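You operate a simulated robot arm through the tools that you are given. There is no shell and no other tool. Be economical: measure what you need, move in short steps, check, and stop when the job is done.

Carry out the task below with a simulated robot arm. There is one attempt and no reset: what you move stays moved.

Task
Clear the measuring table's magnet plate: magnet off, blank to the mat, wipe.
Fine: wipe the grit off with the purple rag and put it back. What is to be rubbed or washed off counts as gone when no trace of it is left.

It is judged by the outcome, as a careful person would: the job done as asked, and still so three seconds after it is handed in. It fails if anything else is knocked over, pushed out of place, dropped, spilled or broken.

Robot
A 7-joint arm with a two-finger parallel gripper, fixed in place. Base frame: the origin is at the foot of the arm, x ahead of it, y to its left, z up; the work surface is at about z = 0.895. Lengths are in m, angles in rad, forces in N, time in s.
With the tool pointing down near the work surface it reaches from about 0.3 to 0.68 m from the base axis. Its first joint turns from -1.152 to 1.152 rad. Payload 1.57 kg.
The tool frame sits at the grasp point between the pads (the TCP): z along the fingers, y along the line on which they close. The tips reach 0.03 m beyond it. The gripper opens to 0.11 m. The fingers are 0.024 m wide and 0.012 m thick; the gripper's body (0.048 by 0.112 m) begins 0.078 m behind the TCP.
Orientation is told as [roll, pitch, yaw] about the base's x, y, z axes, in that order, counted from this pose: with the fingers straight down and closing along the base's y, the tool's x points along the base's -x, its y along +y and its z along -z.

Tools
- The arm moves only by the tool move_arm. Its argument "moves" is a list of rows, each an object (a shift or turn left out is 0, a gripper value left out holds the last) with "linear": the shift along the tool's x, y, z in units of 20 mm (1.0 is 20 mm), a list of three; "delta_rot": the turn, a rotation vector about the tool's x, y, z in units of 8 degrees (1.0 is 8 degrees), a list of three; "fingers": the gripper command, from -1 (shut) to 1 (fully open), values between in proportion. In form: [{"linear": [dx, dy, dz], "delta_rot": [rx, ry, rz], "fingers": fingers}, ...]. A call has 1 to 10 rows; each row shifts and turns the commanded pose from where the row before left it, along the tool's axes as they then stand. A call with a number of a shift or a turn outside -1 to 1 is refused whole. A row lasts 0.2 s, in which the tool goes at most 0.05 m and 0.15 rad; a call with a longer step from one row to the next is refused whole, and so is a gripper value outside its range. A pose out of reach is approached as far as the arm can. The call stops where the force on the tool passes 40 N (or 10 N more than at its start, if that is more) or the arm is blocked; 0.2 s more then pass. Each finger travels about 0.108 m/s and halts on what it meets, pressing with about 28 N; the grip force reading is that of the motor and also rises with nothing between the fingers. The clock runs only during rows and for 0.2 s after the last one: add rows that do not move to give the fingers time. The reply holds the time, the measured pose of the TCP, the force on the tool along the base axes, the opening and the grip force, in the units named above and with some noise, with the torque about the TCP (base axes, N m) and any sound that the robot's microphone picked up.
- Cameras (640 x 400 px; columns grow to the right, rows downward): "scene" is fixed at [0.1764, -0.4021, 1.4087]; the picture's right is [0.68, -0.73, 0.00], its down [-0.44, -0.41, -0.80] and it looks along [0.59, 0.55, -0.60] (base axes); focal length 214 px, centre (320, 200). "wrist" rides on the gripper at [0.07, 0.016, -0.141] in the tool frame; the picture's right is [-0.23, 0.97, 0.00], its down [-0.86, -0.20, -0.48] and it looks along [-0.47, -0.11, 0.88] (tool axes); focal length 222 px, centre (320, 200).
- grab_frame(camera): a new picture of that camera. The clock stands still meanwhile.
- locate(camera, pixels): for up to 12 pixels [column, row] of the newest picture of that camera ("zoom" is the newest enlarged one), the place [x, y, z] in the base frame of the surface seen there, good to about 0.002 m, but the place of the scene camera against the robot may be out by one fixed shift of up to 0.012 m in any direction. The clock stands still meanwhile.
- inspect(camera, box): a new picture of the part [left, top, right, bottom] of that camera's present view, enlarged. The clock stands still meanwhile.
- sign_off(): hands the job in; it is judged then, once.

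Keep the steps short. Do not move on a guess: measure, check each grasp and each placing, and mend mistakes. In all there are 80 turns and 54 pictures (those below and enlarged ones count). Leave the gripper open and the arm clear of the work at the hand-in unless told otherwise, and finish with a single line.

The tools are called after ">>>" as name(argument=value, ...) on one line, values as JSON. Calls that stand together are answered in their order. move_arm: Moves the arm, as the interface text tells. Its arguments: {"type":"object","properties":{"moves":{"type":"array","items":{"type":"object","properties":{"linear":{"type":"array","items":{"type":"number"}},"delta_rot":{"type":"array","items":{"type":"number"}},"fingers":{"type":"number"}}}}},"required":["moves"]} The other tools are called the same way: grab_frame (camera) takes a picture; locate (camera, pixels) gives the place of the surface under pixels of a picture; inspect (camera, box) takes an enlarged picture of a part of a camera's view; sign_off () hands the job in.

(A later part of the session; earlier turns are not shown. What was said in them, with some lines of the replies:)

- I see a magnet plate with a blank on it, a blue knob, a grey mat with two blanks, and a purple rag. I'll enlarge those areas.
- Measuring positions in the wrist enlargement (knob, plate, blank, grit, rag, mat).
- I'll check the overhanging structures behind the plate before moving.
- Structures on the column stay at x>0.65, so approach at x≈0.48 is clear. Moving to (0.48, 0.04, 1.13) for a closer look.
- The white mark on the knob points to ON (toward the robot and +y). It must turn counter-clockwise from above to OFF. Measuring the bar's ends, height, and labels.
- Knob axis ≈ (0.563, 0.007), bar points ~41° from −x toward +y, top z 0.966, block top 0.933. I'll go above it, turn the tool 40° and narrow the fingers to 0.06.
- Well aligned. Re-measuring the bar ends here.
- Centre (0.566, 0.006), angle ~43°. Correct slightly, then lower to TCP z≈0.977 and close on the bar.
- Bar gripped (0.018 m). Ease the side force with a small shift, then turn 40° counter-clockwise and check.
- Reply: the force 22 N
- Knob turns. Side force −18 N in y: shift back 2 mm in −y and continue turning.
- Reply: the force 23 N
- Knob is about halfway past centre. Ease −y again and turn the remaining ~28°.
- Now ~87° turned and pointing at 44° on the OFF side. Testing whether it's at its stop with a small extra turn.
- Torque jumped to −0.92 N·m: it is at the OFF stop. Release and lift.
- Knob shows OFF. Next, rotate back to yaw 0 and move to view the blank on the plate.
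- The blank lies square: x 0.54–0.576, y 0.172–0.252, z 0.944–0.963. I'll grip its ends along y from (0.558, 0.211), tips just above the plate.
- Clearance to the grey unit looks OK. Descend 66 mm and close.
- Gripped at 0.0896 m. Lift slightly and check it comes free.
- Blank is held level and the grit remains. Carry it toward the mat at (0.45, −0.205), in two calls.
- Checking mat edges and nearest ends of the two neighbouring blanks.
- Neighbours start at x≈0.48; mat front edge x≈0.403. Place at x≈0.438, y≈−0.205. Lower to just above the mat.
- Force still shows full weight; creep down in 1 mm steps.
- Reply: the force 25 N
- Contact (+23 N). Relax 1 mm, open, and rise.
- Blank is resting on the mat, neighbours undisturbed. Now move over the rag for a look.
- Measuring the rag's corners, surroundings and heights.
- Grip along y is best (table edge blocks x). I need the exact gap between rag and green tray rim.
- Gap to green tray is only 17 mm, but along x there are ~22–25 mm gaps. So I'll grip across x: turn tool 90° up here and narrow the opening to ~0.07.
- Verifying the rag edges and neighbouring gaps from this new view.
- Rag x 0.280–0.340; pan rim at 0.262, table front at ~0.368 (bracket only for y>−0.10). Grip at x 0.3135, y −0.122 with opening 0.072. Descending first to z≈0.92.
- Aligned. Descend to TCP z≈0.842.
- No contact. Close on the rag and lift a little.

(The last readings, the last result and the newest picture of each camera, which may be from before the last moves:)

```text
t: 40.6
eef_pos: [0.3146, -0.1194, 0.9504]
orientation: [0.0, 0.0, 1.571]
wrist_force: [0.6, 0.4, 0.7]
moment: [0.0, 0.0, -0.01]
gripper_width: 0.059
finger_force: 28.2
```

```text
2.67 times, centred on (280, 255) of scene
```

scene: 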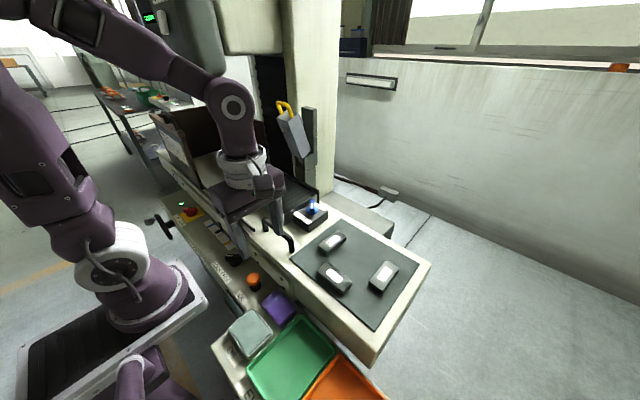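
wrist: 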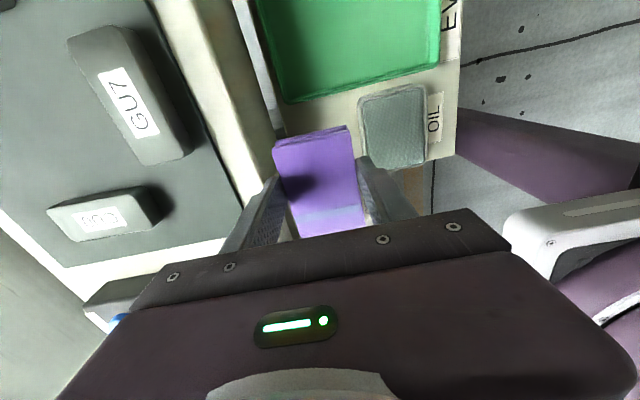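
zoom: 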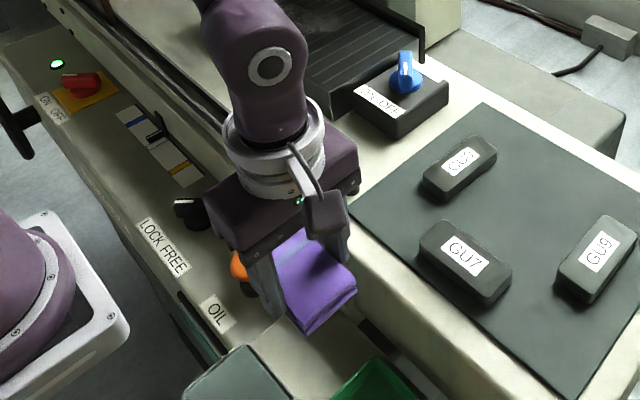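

Rag held (0.059 m), bottom ≈ 41 mm below TCP. Raise to z≈1.08 while rotating back to yaw 0.

>>> move_arm(moves=[{"linear": [0, 0, -0.8]}, {"linear": [0, 0, -0.8]}, {"linear": [0, 0, -0.8], "delta_rot": [0, 0, 0.9375]}, {"linear": [0, 0, -0.8], "delta_rot": [0, 0, 0.9375]}, {"linear": [0, 0, -0.8], "delta_rot": [0, 0, 0.9375]}, {"linear": [0, 0, -0.8], "delta_rot": [0, 0, 0.9375]}, {"linear": [0, 0, -0.8], "delta_rot": [0, 0, 0.9375]}, {"linear": [0, 0, -0.8], "delta_rot": [0, 0, 0.9375]}])

>>> move_arm(moves=[{"delta_rot": [0, 0, 0.9375]}, {"delta_rot": [0, 0, 0.9375]}, {"delta_rot": [0, 0, 0.9375]}, {"delta_rot": [0, 0, 0.9375]}, {"delta_rot": [0, 0, 0.9375]}, {"delta_rot": [0, 0, 0.9375]}])

>>> move_arm(moves=[{"linear": [-0.5, 1, 0]}, {"linear": [-0.5, 1, 0]}, {"linear": [-0.5, 1, 0]}, {"linear": [-0.5, 1, 0]}, {"linear": [-0.5, 1, 0]}, {"linear": [-0.5, 1, 0]}, {"linear": [-0.5, 1, 0]}, {"linear": [-0.5, 1, 0]}, {"linear": [-0.5, 1, 0]}, {"linear": [-0.5, 1, 0]}])

>>> move_arm(moves=[{"linear": [-0.6, 1, 0]}, {"linear": [-0.6, 1, 0]}, {"linear": [-0.6, 1, 0]}, {"linear": [-0.6, 1, 0]}])

>>> grab_frame(camera="wrist")

```text
t: 42.4
eef_pos: [0.3134, -0.1225, 1.0785]
orientation: [-0.001, 0.0, 0.784]
wrist_force: [-0.2, -0.2, -0.5]
moment: [-0.02, 0.02, 0.01]
gripper_width: 0.0591
finger_force: 27.8
```

```text
t: 43.8
eef_pos: [0.313, -0.1213, 1.0786]
orientation: [0.0, -0.001, -0.003]
wrist_force: [0.1, 0.4, 0.0]
moment: [-0.02, -0.05, 0.04]
gripper_width: 0.0589
finger_force: 28.3
```

```text
t: 46.0
eef_pos: [0.415, 0.0776, 1.08]
orientation: [-0.001, -0.001, 0.001]
wrist_force: [0.1, -0.2, 0.2]
moment: [-0.01, 0.03, 0.0]
gripper_width: 0.0589
finger_force: 27.4
```

```text
t: 47.0
eef_pos: [0.4615, 0.1586, 1.0789]
orientation: [0.001, 0.0, 0.001]
wrist_force: [1.2, 0.7, -0.6]
moment: [-0.01, 0.02, 0.01]
gripper_width: 0.0589
finger_force: 28.1
```

```text
17 pictures are left
```

wrist: 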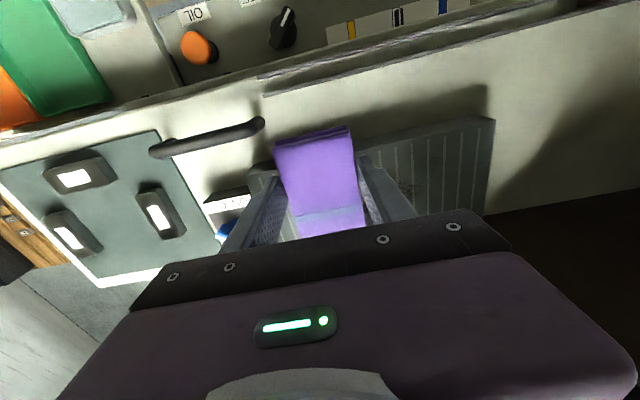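

The rag blocks the wrist view; use the scene camera for the grit's extent.

>>> inspect(camera="scene", box=[225, 160, 335, 235])

```text
5.33 times, centred on (280, 198) of scene
```

zoom: 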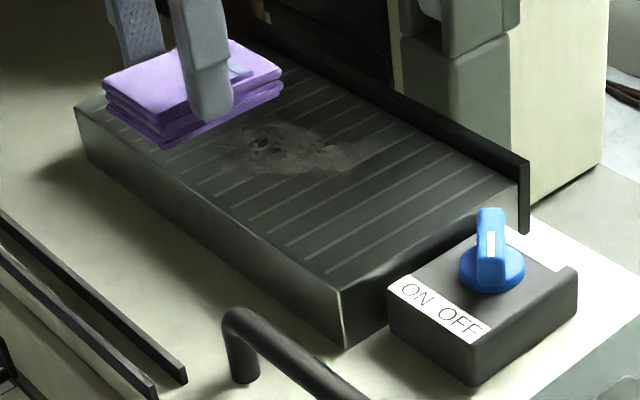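

>>> locate(camera="zoom", pixels=[[200, 175], [215, 150], [230, 178], [260, 120], [320, 178], [375, 150], [360, 135], [310, 125], [280, 185], [340, 345], [515, 190], [340, 290]])

```text
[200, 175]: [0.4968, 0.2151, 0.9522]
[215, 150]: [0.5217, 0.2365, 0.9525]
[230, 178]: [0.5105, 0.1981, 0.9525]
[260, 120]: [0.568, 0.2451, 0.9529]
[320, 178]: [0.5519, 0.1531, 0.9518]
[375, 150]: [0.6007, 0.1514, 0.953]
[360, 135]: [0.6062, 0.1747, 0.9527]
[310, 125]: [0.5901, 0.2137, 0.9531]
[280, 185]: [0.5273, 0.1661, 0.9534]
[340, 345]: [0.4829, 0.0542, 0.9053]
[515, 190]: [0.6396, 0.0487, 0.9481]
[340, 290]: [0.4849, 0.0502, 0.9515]
```

Grit spans about x 0.50–0.605, y 0.14–0.29 on plate z 0.944. Go to the start of the first stroke (x 0.522, y 0.115) and lower until the rag touches.

>>> move_arm(moves=[{"linear": [-0.76, -0.55, 0.98]}, {"linear": [-0.76, -0.55, 0.98]}, {"linear": [-0.76, -0.55, 0.98]}, {"linear": [-0.76, -0.55, 0.98]}, {"linear": [0, 0, 0.3]}, {"linear": [0, 0, 0.2]}, {"linear": [0, 0, 0.15]}, {}])

```text
t: 48.8
eef_pos: [0.5214, 0.1127, 0.9864]
orientation: [-0.001, -0.003, -0.002]
wrist_force: [-2.5, -2.1, 13.7]
moment: [-0.02, 0.14, -0.06]
gripper_width: 0.0591
finger_force: 28.0
```

Contact with 14 N. First stroke along +y.

>>> move_arm(moves=[{"linear": [0, 0.95, 0]}, {"linear": [0, 0.95, 0]}, {"linear": [0, 0.95, 0]}, {"linear": [0, 0.95, 0]}, {"linear": [0, 0.95, 0]}, {"linear": [0, 0.95, 0]}, {"linear": [0, 0.95, 0]}, {"linear": [0, 0.95, 0]}, {"linear": [0, 0.95, 0]}, {"linear": [0, 0.95, 0]}])

>>> inspect(camera="scene", box=[225, 140, 335, 235])

```text
t: 51.0
eef_pos: [0.5224, 0.3048, 0.9862]
orientation: [-0.001, 0.002, -0.001]
wrist_force: [0.7, -0.6, 0.1]
moment: [0.01, 0.0, 0.0]
gripper_width: 0.0591
finger_force: 27.6
```

```text
4.21 times, centred on (280, 188) of scene
```

zoom: 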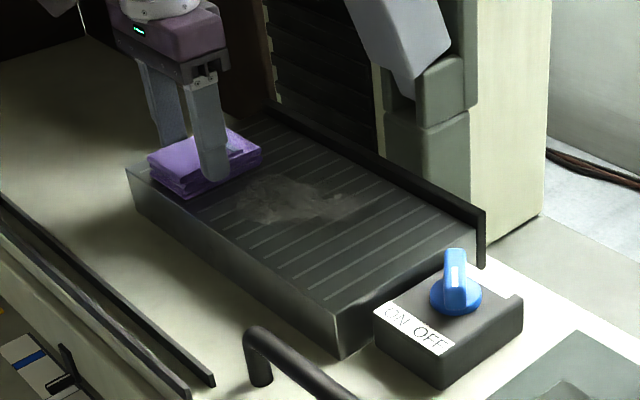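

Contact was lost along the way (force 0). Press down in small steps and stroke back.

>>> move_arm(moves=[{"linear": [0, 0, 0.1]}, {"linear": [0, 0, 0.1]}, {}])

```text
t: 51.8
eef_pos: [0.5228, 0.3043, 0.9853]
orientation: [0.001, -0.005, 0.0]
wrist_force: [-4.5, 1.8, 36.3]
moment: [0.06, 0.04, 0.0]
gripper_width: 0.0589
finger_force: 27.7
```

36 N; ease to ~25 N and stroke back in −y.

>>> move_arm(moves=[{"linear": [0, 0, -0.06]}, {"linear": [0, -0.95, 0]}, {"linear": [0, -0.95, 0]}, {"linear": [0, -0.95, 0]}, {"linear": [0, -0.95, 0]}, {"linear": [0, -0.95, 0]}, {"linear": [0, -0.95, 0]}, {"linear": [0, -0.95, 0]}, {"linear": [0, -0.95, 0]}, {"linear": [0, -0.95, 0]}])

>>> inspect(camera="scene", box=[225, 140, 335, 235])

```text
t: 54.0
eef_pos: [0.5222, 0.1343, 0.9844]
orientation: [0.0, 0.0, -0.001]
wrist_force: [0.1, 12.8, 27.7]
moment: [0.52, -0.21, 0.08]
gripper_width: 0.0591
finger_force: 27.9
```

```text
4.21 times, centred on (280, 188) of scene
```

zoom: 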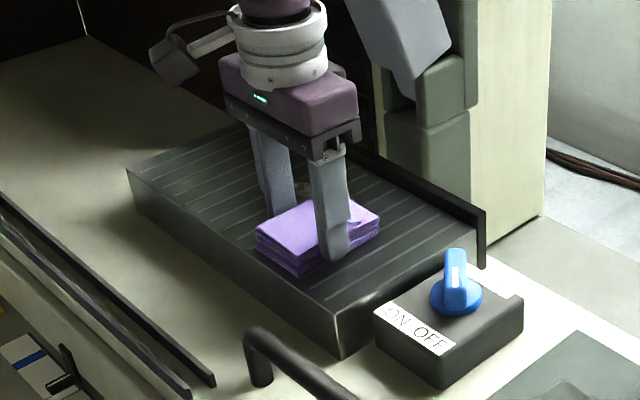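

That cleans. Now shift to x≈0.568 at the near end.

>>> move_arm(moves=[{"linear": [0, -0.9, 0]}, {"linear": [-0.77, 0, 0]}, {"linear": [-0.77, 0, 0]}, {"linear": [-0.77, 0, 0]}, {}])

>>> inspect(camera="scene", box=[225, 100, 345, 235])

```text
t: 55.2
eef_pos: [0.5692, 0.1141, 0.9822]
orientation: [-0.001, 0.0, 0.0]
wrist_force: [-11.8, 0.4, 23.6]
moment: [-0.04, 0.52, -0.01]
gripper_width: 0.0592
finger_force: 28.1
```

```text
2.96 times, centred on (285, 168) of scene
```

zoom: 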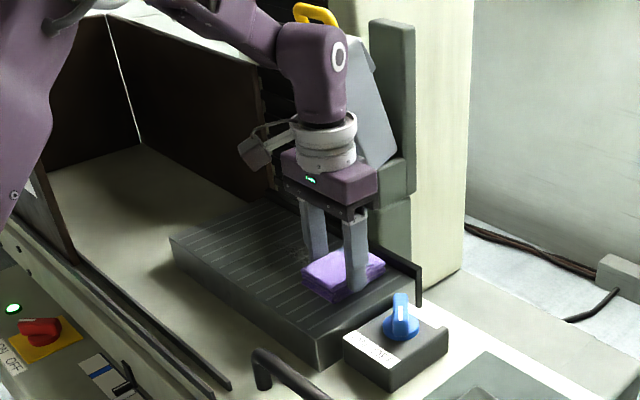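

Checking clearance of the wrist to the grey unit before sweeping past it.

>>> locate(camera="zoom", pixels=[[365, 80], [372, 130], [390, 150], [362, 60], [325, 90], [340, 130], [335, 180], [315, 12], [375, 180], [412, 270]])

```text
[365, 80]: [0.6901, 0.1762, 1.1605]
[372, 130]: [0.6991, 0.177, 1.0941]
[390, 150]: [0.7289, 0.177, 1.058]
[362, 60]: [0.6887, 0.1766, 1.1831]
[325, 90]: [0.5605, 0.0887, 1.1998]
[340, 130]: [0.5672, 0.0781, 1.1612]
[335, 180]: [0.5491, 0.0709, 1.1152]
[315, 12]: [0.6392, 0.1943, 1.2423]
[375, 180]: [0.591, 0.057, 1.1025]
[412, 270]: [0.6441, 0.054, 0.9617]
```

At the blank pick-up x=0.561 here was contact-free, so I'll back to x≈0.560 (rag edge reaches 0.6115) and sweep in short halves.

>>> move_arm(moves=[{"linear": [0.45, 0, 0]}, {"linear": [0, 0.7, 0]}, {"linear": [0, 0.7, 0]}, {"linear": [0, 0.7, 0]}, {"linear": [0, 0.7, 0]}, {"linear": [0, 0.7, 0]}, {"linear": [0, 0.7, 0]}])

>>> inspect(camera="scene", box=[225, 85, 345, 235])

```text
t: 56.8
eef_pos: [0.5584, 0.1997, 0.9847]
orientation: [-0.001, 0.0, 0.0]
wrist_force: [0.4, -0.4, -0.2]
moment: [0.0, 0.01, 0.01]
gripper_width: 0.0592
finger_force: 28.1
```

```text
2.67 times, centred on (285, 160) of scene
```

zoom: 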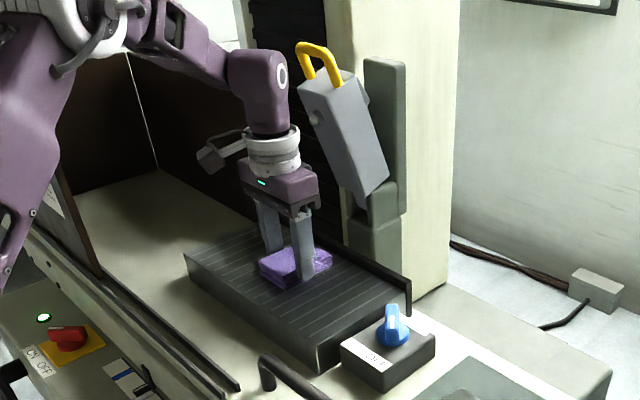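

Contact lost again moving +y; press down here in small steps.

>>> move_arm(moves=[{"linear": [0, 0, 0.07]}, {"linear": [0, 0, 0.07]}, {}])

```text
t: 57.6
eef_pos: [0.5595, 0.2006, 0.9829]
orientation: [0.002, -0.004, 0.0]
wrist_force: [-1.2, 6.7, 24.9]
moment: [0.01, 0.37, 0.0]
gripper_width: 0.0589
finger_force: 27.9
```

Good, 25 N. Scrub +y then back −y, reading the force.

>>> move_arm(moves=[{"linear": [0, 0.8, 0]}, {"linear": [0, 0.8, 0]}, {"linear": [0, 0.8, 0.02]}, {"linear": [0, 0.8, 0.02]}, {"linear": [0, 0.8, 0.02]}])

```text
t: 58.6
eef_pos: [0.5603, 0.2541, 0.9829]
orientation: [-0.001, -0.005, -0.002]
wrist_force: [-0.7, 0.8, 7.1]
moment: [-0.01, 0.19, 0.02]
gripper_width: 0.0588
finger_force: 27.7
stopped in row 4: the force on the tool passed its limit at 40 N (the readings are from after the stop); the commanded pose is now the measured one
```

Force limit tripped briefly; it's now 7 N. Add a slight press and sweep +y the rest, then back.

>>> move_arm(moves=[{"linear": [0, 0.7, 0.03]}, {"linear": [0, 0.7, 0]}, {"linear": [0, -0.7, 0.02]}, {"linear": [0, -0.7, 0]}, {"linear": [0, -0.8, 0]}, {"linear": [0, -0.8, 0]}, {"linear": [0, -0.8, 0]}, {"linear": [0, -0.8, 0]}, {"linear": [0, -0.8, 0]}, {"linear": [0, -0.8, 0]}])

>>> inspect(camera="scene", box=[225, 140, 335, 235])

```text
t: 60.8
eef_pos: [0.5607, 0.1583, 0.9818]
orientation: [-0.004, 0.0, -0.003]
wrist_force: [0.7, 4.9, 11.6]
moment: [0.41, -0.47, 0.13]
gripper_width: 0.0591
finger_force: 27.8
```

```text
4.21 times, centred on (280, 188) of scene
```

zoom: 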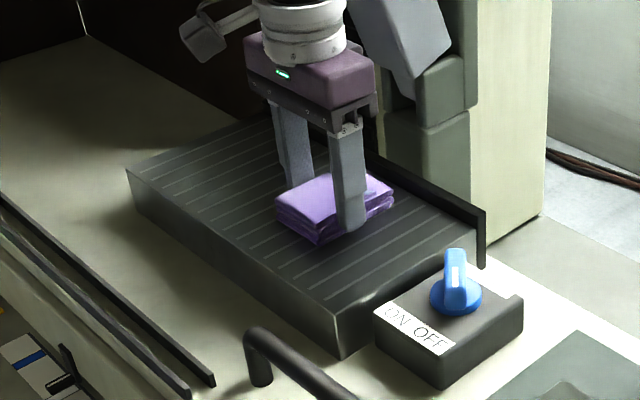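

Looks clean so far. Finish the stroke to y≈0.12, lift, and back away to view the plate.

>>> move_arm(moves=[{"linear": [0, -0.9, 0]}, {"linear": [0, -0.9, 0]}, {"linear": [0, 0, -1]}, {"linear": [0, 0, -1]}, {"linear": [0, 0, -1]}, {"linear": [0.7, 0, -0.8]}, {"linear": [0.9, -0.8, 0]}, {"linear": [0.9, -0.8, 0]}, {"linear": [0.9, -0.8, 0]}, {"linear": [0.9, -0.8, 0]}])

>>> inspect(camera="scene", box=[235, 160, 325, 225])

>>> grab_frame(camera="wrist")

```text
t: 63.0
eef_pos: [0.4715, 0.0582, 1.0578]
orientation: [-0.001, -0.003, -0.002]
wrist_force: [-0.1, 0.4, -1.0]
moment: [0.02, -0.05, 0.02]
gripper_width: 0.0588
finger_force: 28.5
```

```text
6.15 times, centred on (280, 192) of scene
```

zoom: 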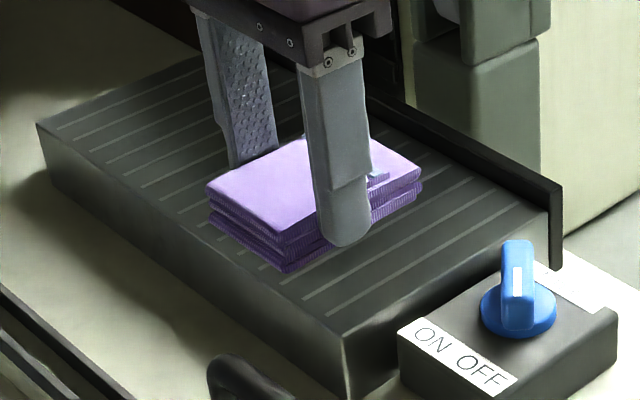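

```text
9 pictures are left
```

wrist: 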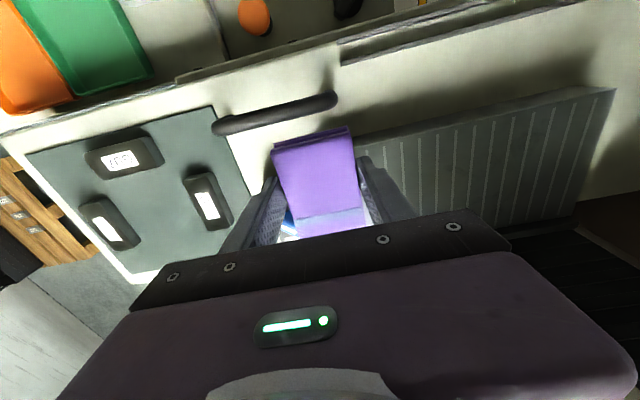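

Much looks clean. Retreat to above the rag's place (clearing the scene view), then inspect the plate.

>>> move_arm(moves=[{"linear": [0.795, -0.91, -0.1]}, {"linear": [0.795, -0.91, -0.1]}, {"linear": [0.795, -0.91, -0.1]}, {"linear": [0.795, -0.91, -0.1]}, {"linear": [0.795, -0.91, -0.1]}, {"linear": [0.795, -0.91, -0.1]}, {"linear": [0.795, -0.91, -0.1]}, {"linear": [0.795, -0.91, -0.1]}, {"linear": [0.795, -0.91, -0.1]}, {"linear": [0.795, -0.91, -0.1]}])

>>> inspect(camera="scene", box=[230, 160, 330, 225])

```text
t: 65.2
eef_pos: [0.3148, -0.1215, 1.0751]
orientation: [-0.002, -0.001, 0.001]
wrist_force: [0.4, -0.4, -0.1]
moment: [0.02, 0.01, -0.01]
gripper_width: 0.0589
finger_force: 28.5
```

```text
6.15 times, centred on (280, 192) of scene
```

zoom: 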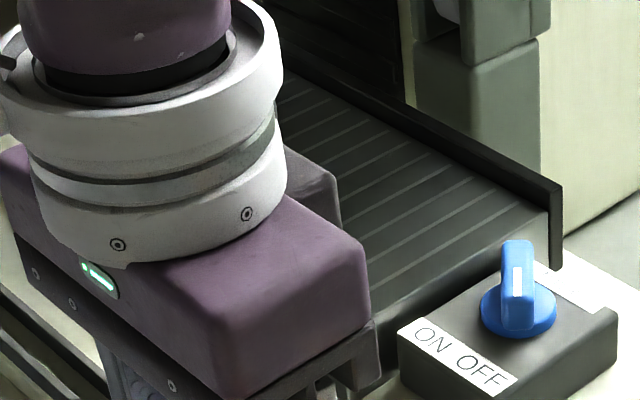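

Scene is partly blocked. From this pose the wrist camera saw the grit at about (545,238) earlier; inspect there.

>>> inspect(camera="wrist", box=[460, 180, 640, 300])

```text
3.33 times, centred on (550, 240) of wrist
```

zoom: 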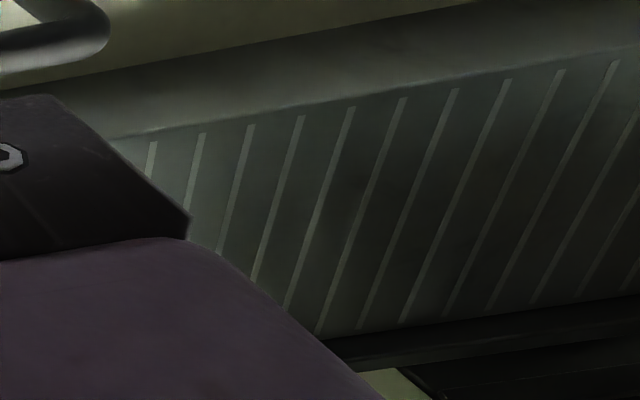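

Stripes look clean. One confirmation from the scene camera with the arm moved aside in −y before returning the rag.

>>> move_arm(moves=[{"linear": [0, -1, 0]}, {"linear": [0, -1, 0]}, {"linear": [0, -1, 0]}, {"linear": [0, -1, 0]}, {"linear": [0, -1, 0]}, {"linear": [0, -1, 0]}])

>>> inspect(camera="scene", box=[225, 160, 335, 230])

```text
t: 66.6
eef_pos: [0.3154, -0.2425, 1.0758]
orientation: [-0.003, -0.002, 0.0]
wrist_force: [-0.5, -0.3, -0.7]
moment: [-0.01, 0.0, 0.02]
gripper_width: 0.0591
finger_force: 27.9
```

```text
5.71 times, centred on (280, 195) of scene
```

zoom: 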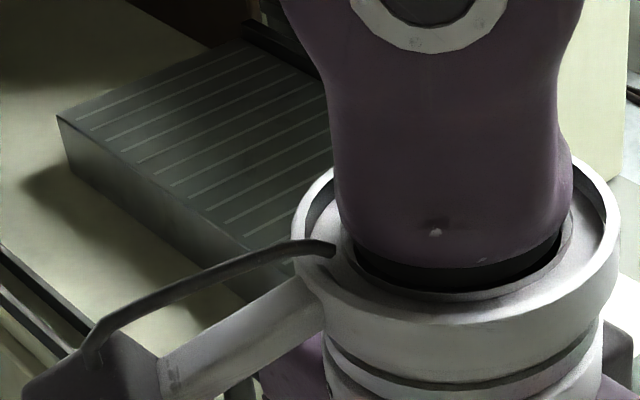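

Plate is clean in both halves. Return above the rag's place and turn to yaw 90°.

>>> move_arm(moves=[{"linear": [0.08, 1, 0]}, {"linear": [0, 1, 0]}, {"linear": [0, 1, 0]}, {"linear": [0, 1, 0]}, {"linear": [0, 1, 0]}, {"linear": [0, 1, 0]}, {"delta_rot": [0, 0, -0.9375]}, {"delta_rot": [0, 0, -0.9375]}, {"delta_rot": [0, 0, -0.9375]}, {"delta_rot": [0, 0, -0.9375]}])

>>> move_arm(moves=[{"delta_rot": [0, 0, -0.9375]}, {"delta_rot": [0, 0, -0.9375]}, {"delta_rot": [0, 0, -0.9375]}, {"delta_rot": [0, 0, -0.9375]}, {"delta_rot": [0, 0, -0.9375]}, {"delta_rot": [0, 0, -0.9375]}, {"delta_rot": [0, 0, -0.9375]}, {"delta_rot": [0, 0, -0.9375]}, {}])

>>> grab_frame(camera="wrist")

```text
t: 68.8
eef_pos: [0.3124, -0.1233, 1.0775]
orientation: [-0.003, -0.001, 0.523]
wrist_force: [-0.2, 0.0, -0.1]
moment: [0.01, 0.02, 0.0]
gripper_width: 0.059
finger_force: 28.3
```

```text
t: 70.8
eef_pos: [0.313, -0.1242, 1.0772]
orientation: [-0.002, 0.003, 1.572]
wrist_force: [0.8, 0.2, -0.4]
moment: [-0.03, 0.0, -0.01]
gripper_width: 0.0589
finger_force: 27.9
```

```text
5 pictures are left
```

wrist: 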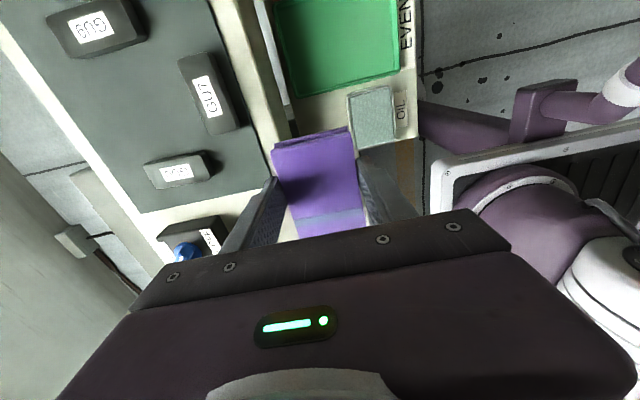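

Rag sits in the grip as before. Descend to ~0.90, shifting 2 mm toward −x.

>>> move_arm(moves=[{"linear": [0, 0.08, 1]}, {"linear": [0, 0, 1]}, {"linear": [0, 0, 1]}, {"linear": [0, 0, 1]}, {"linear": [0, 0, 1]}, {"linear": [0, 0, 1]}, {"linear": [0, 0, 1]}, {"linear": [0, 0, 1]}, {"linear": [0, 0, 1]}, {"linear": [0, 0, 0.6]}])

>>> move_arm(moves=[{"linear": [0, 0, 0.6]}, {"linear": [0, 0, 0.5]}, {"linear": [0, 0, 0.3]}, {"linear": [0, 0, 0.2]}, {}])

```text
t: 73.0
eef_pos: [0.3114, -0.1238, 0.8848]
orientation: [-0.005, 0.002, 1.569]
wrist_force: [-0.2, -0.3, -0.7]
moment: [0.01, 0.01, -0.03]
gripper_width: 0.0588
finger_force: 27.8
```

```text
t: 74.2
eef_pos: [0.312, -0.1228, 0.8517]
orientation: [-0.001, 0.0, 1.568]
wrist_force: [0.0, 0.5, 0.5]
moment: [-0.06, -0.01, 0.02]
gripper_width: 0.0589
finger_force: 28.3
```

>>> move_arm(moves=[{"linear": [0, 0, 0.2]}, {"linear": [0, 0, 0.15]}, {"linear": [0, 0, 0.1]}, {}])

```text
t: 75.2
eef_pos: [0.3118, -0.1232, 0.8428]
orientation: [0.001, 0.002, 1.568]
wrist_force: [-0.1, -0.4, -0.8]
moment: [-0.01, -0.03, -0.02]
gripper_width: 0.059
finger_force: 28.2
```

>>> move_arm(moves=[{"linear": [0, 0, 0.07]}, {"linear": [0, 0, 0.05]}, {}])

>>> inspect(camera="scene", box=[220, 240, 340, 340])

```text
t: 76.0
eef_pos: [0.3121, -0.1244, 0.8415]
orientation: [-0.004, 0.002, 1.57]
wrist_force: [-0.4, -0.2, -0.6]
moment: [0.01, -0.02, 0.0]
gripper_width: 0.0589
finger_force: 28.3
```

```text
4.00 times, centred on (280, 290) of scene
```

zoom: 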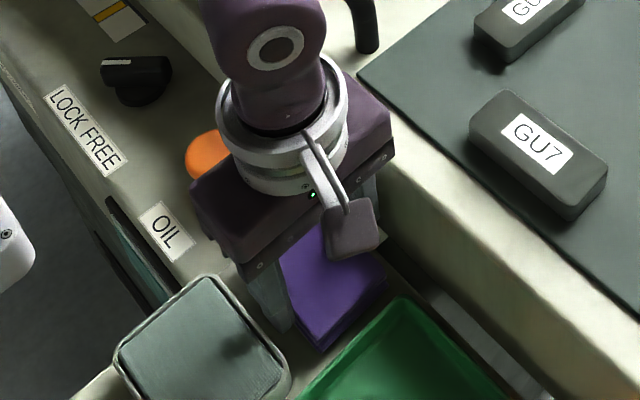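

Very near the resting height; one more 2 mm creep to feel contact.

>>> move_arm(moves=[{"linear": [0, 0, 0.05]}, {"linear": [0, 0, 0.05]}, {}])

```text
t: 76.8
eef_pos: [0.3122, -0.1236, 0.8391]
orientation: [-0.001, 0.002, 1.569]
wrist_force: [-0.5, 0.3, -1.8]
moment: [0.01, -0.01, -0.04]
gripper_width: 0.0589
finger_force: 27.7
```

Still free (rag likely slid up ~3 mm in the grip while wiping). Creep further.

>>> move_arm(moves=[{"linear": [0, 0, 0.05]}, {"linear": [0, 0, 0.05]}, {}])

```text
t: 77.6
eef_pos: [0.3123, -0.1229, 0.8376]
orientation: [-0.001, 0.0, 1.568]
wrist_force: [-0.4, -1.0, -0.1]
moment: [0.0, 0.04, 0.0]
gripper_width: 0.0591
finger_force: 28.0
```

>>> move_arm(moves=[{"linear": [0, 0, 0.05]}, {"linear": [0, 0, 0.04]}, {}])

```text
t: 78.4
eef_pos: [0.3127, -0.1231, 0.8365]
orientation: [-0.001, 0.001, 1.57]
wrist_force: [-0.6, -5.0, 14.7]
moment: [0.34, 0.23, 0.07]
gripper_width: 0.0588
finger_force: 27.7
```

Contact (15 N). Relax, open just to 0.070, and rise straight up.

>>> move_arm(moves=[{"linear": [0, 0, -0.05]}, {"fingers": 0.27}, {"fingers": 0.27}, {"linear": [0, 0, -0.5]}, {"linear": [0, 0, -0.8]}, {"linear": [0, 0, -1]}, {"linear": [0, 0, -1]}, {"linear": [0, 0, -1]}, {"linear": [0, 0, -1]}, {"linear": [0, 0, -1]}])

>>> move_arm(moves=[{"linear": [0, 0, -1], "fingers": 1}, {"linear": [0, 0, -1]}, {"linear": [0, 0, -1]}, {"linear": [0, 0, -1]}, {"linear": [0, 0, -1]}, {"linear": [0, 0, -1]}])

>>> grab_frame(camera="scene")

>>> grab_frame(camera="wrist")

```text
t: 80.6
eef_pos: [0.3102, -0.1225, 0.9615]
orientation: [-0.001, 0.002, 1.568]
wrist_force: [0.3, -0.5, -0.1]
moment: [0.03, -0.07, 0.03]
gripper_width: 0.0698
finger_force: 0.1
```

```text
t: 82.0
eef_pos: [0.3138, -0.1227, 1.083]
orientation: [-0.002, 0.003, 1.57]
wrist_force: [0.3, 0.2, -0.5]
moment: [-0.05, -0.01, -0.02]
gripper_width: 0.11
finger_force: 0.0
```

```text
3 pictures are left
```

scene: 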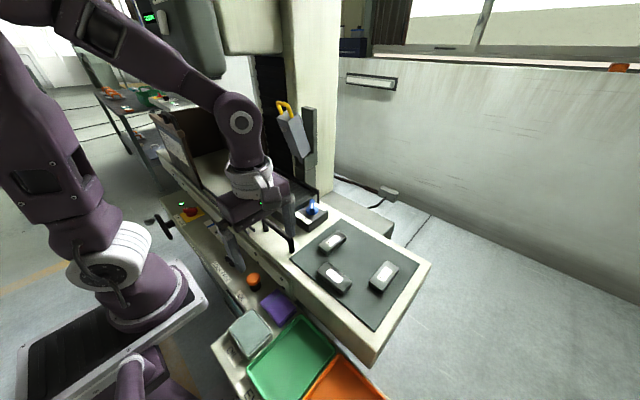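

```text
2 pictures are left
```

wrist: 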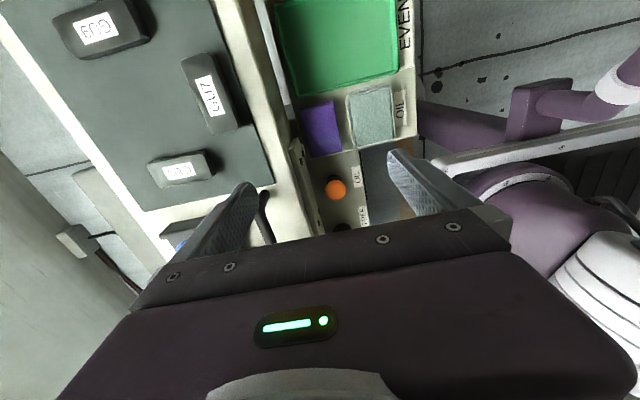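

Rag is back in place, all else upright. Raise the arm clear and take a last look at the plate.

>>> move_arm(moves=[{"linear": [0, 0, -1], "delta_rot": [0, 0, 0.9375]}, {"linear": [0, 0, -1], "delta_rot": [0, 0, 0.9375]}, {"linear": [0, 0, -1], "delta_rot": [0, 0, 0.9375]}, {"linear": [0, 0, -1], "delta_rot": [0, 0, 0.9375]}, {"linear": [0, 0, -1], "delta_rot": [0, 0, 0.9375]}, {"linear": [0, 0, -1], "delta_rot": [0, 0, 0.9375]}, {"linear": [0, 0, -1], "delta_rot": [0, 0, 0.9375]}, {"linear": [0, 0, -1], "delta_rot": [0, 0, 0.9375]}, {"linear": [0, 0, -1], "delta_rot": [0, 0, 0.9375]}, {"linear": [0, 0, -1], "delta_rot": [0, 0, 0.9375]}])

>>> inspect(camera="scene", box=[225, 155, 335, 230])

```text
t: 84.2
eef_pos: [0.3135, -0.1232, 1.2824]
orientation: [0.0, -0.001, 0.258]
wrist_force: [-0.2, 0.0, -0.8]
moment: [0.02, 0.0, 0.0]
gripper_width: 0.1101
finger_force: 0.1
```

```text
5.33 times, centred on (280, 192) of scene
```

zoom: 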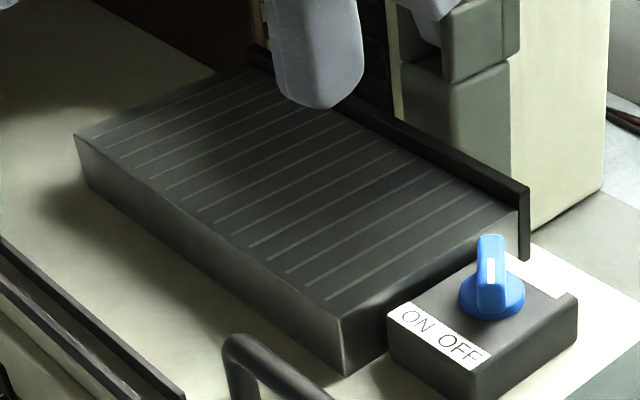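

The plate is clean, the magnet is OFF, the blank is on the mat and the rag is back. Handing in.

>>> sign_off()

```text
The job is handed in.
```

The magnet is off, blank GU7 is on the mat, the last picture shows no grit left on the plate, and the purple rag is back in its place.
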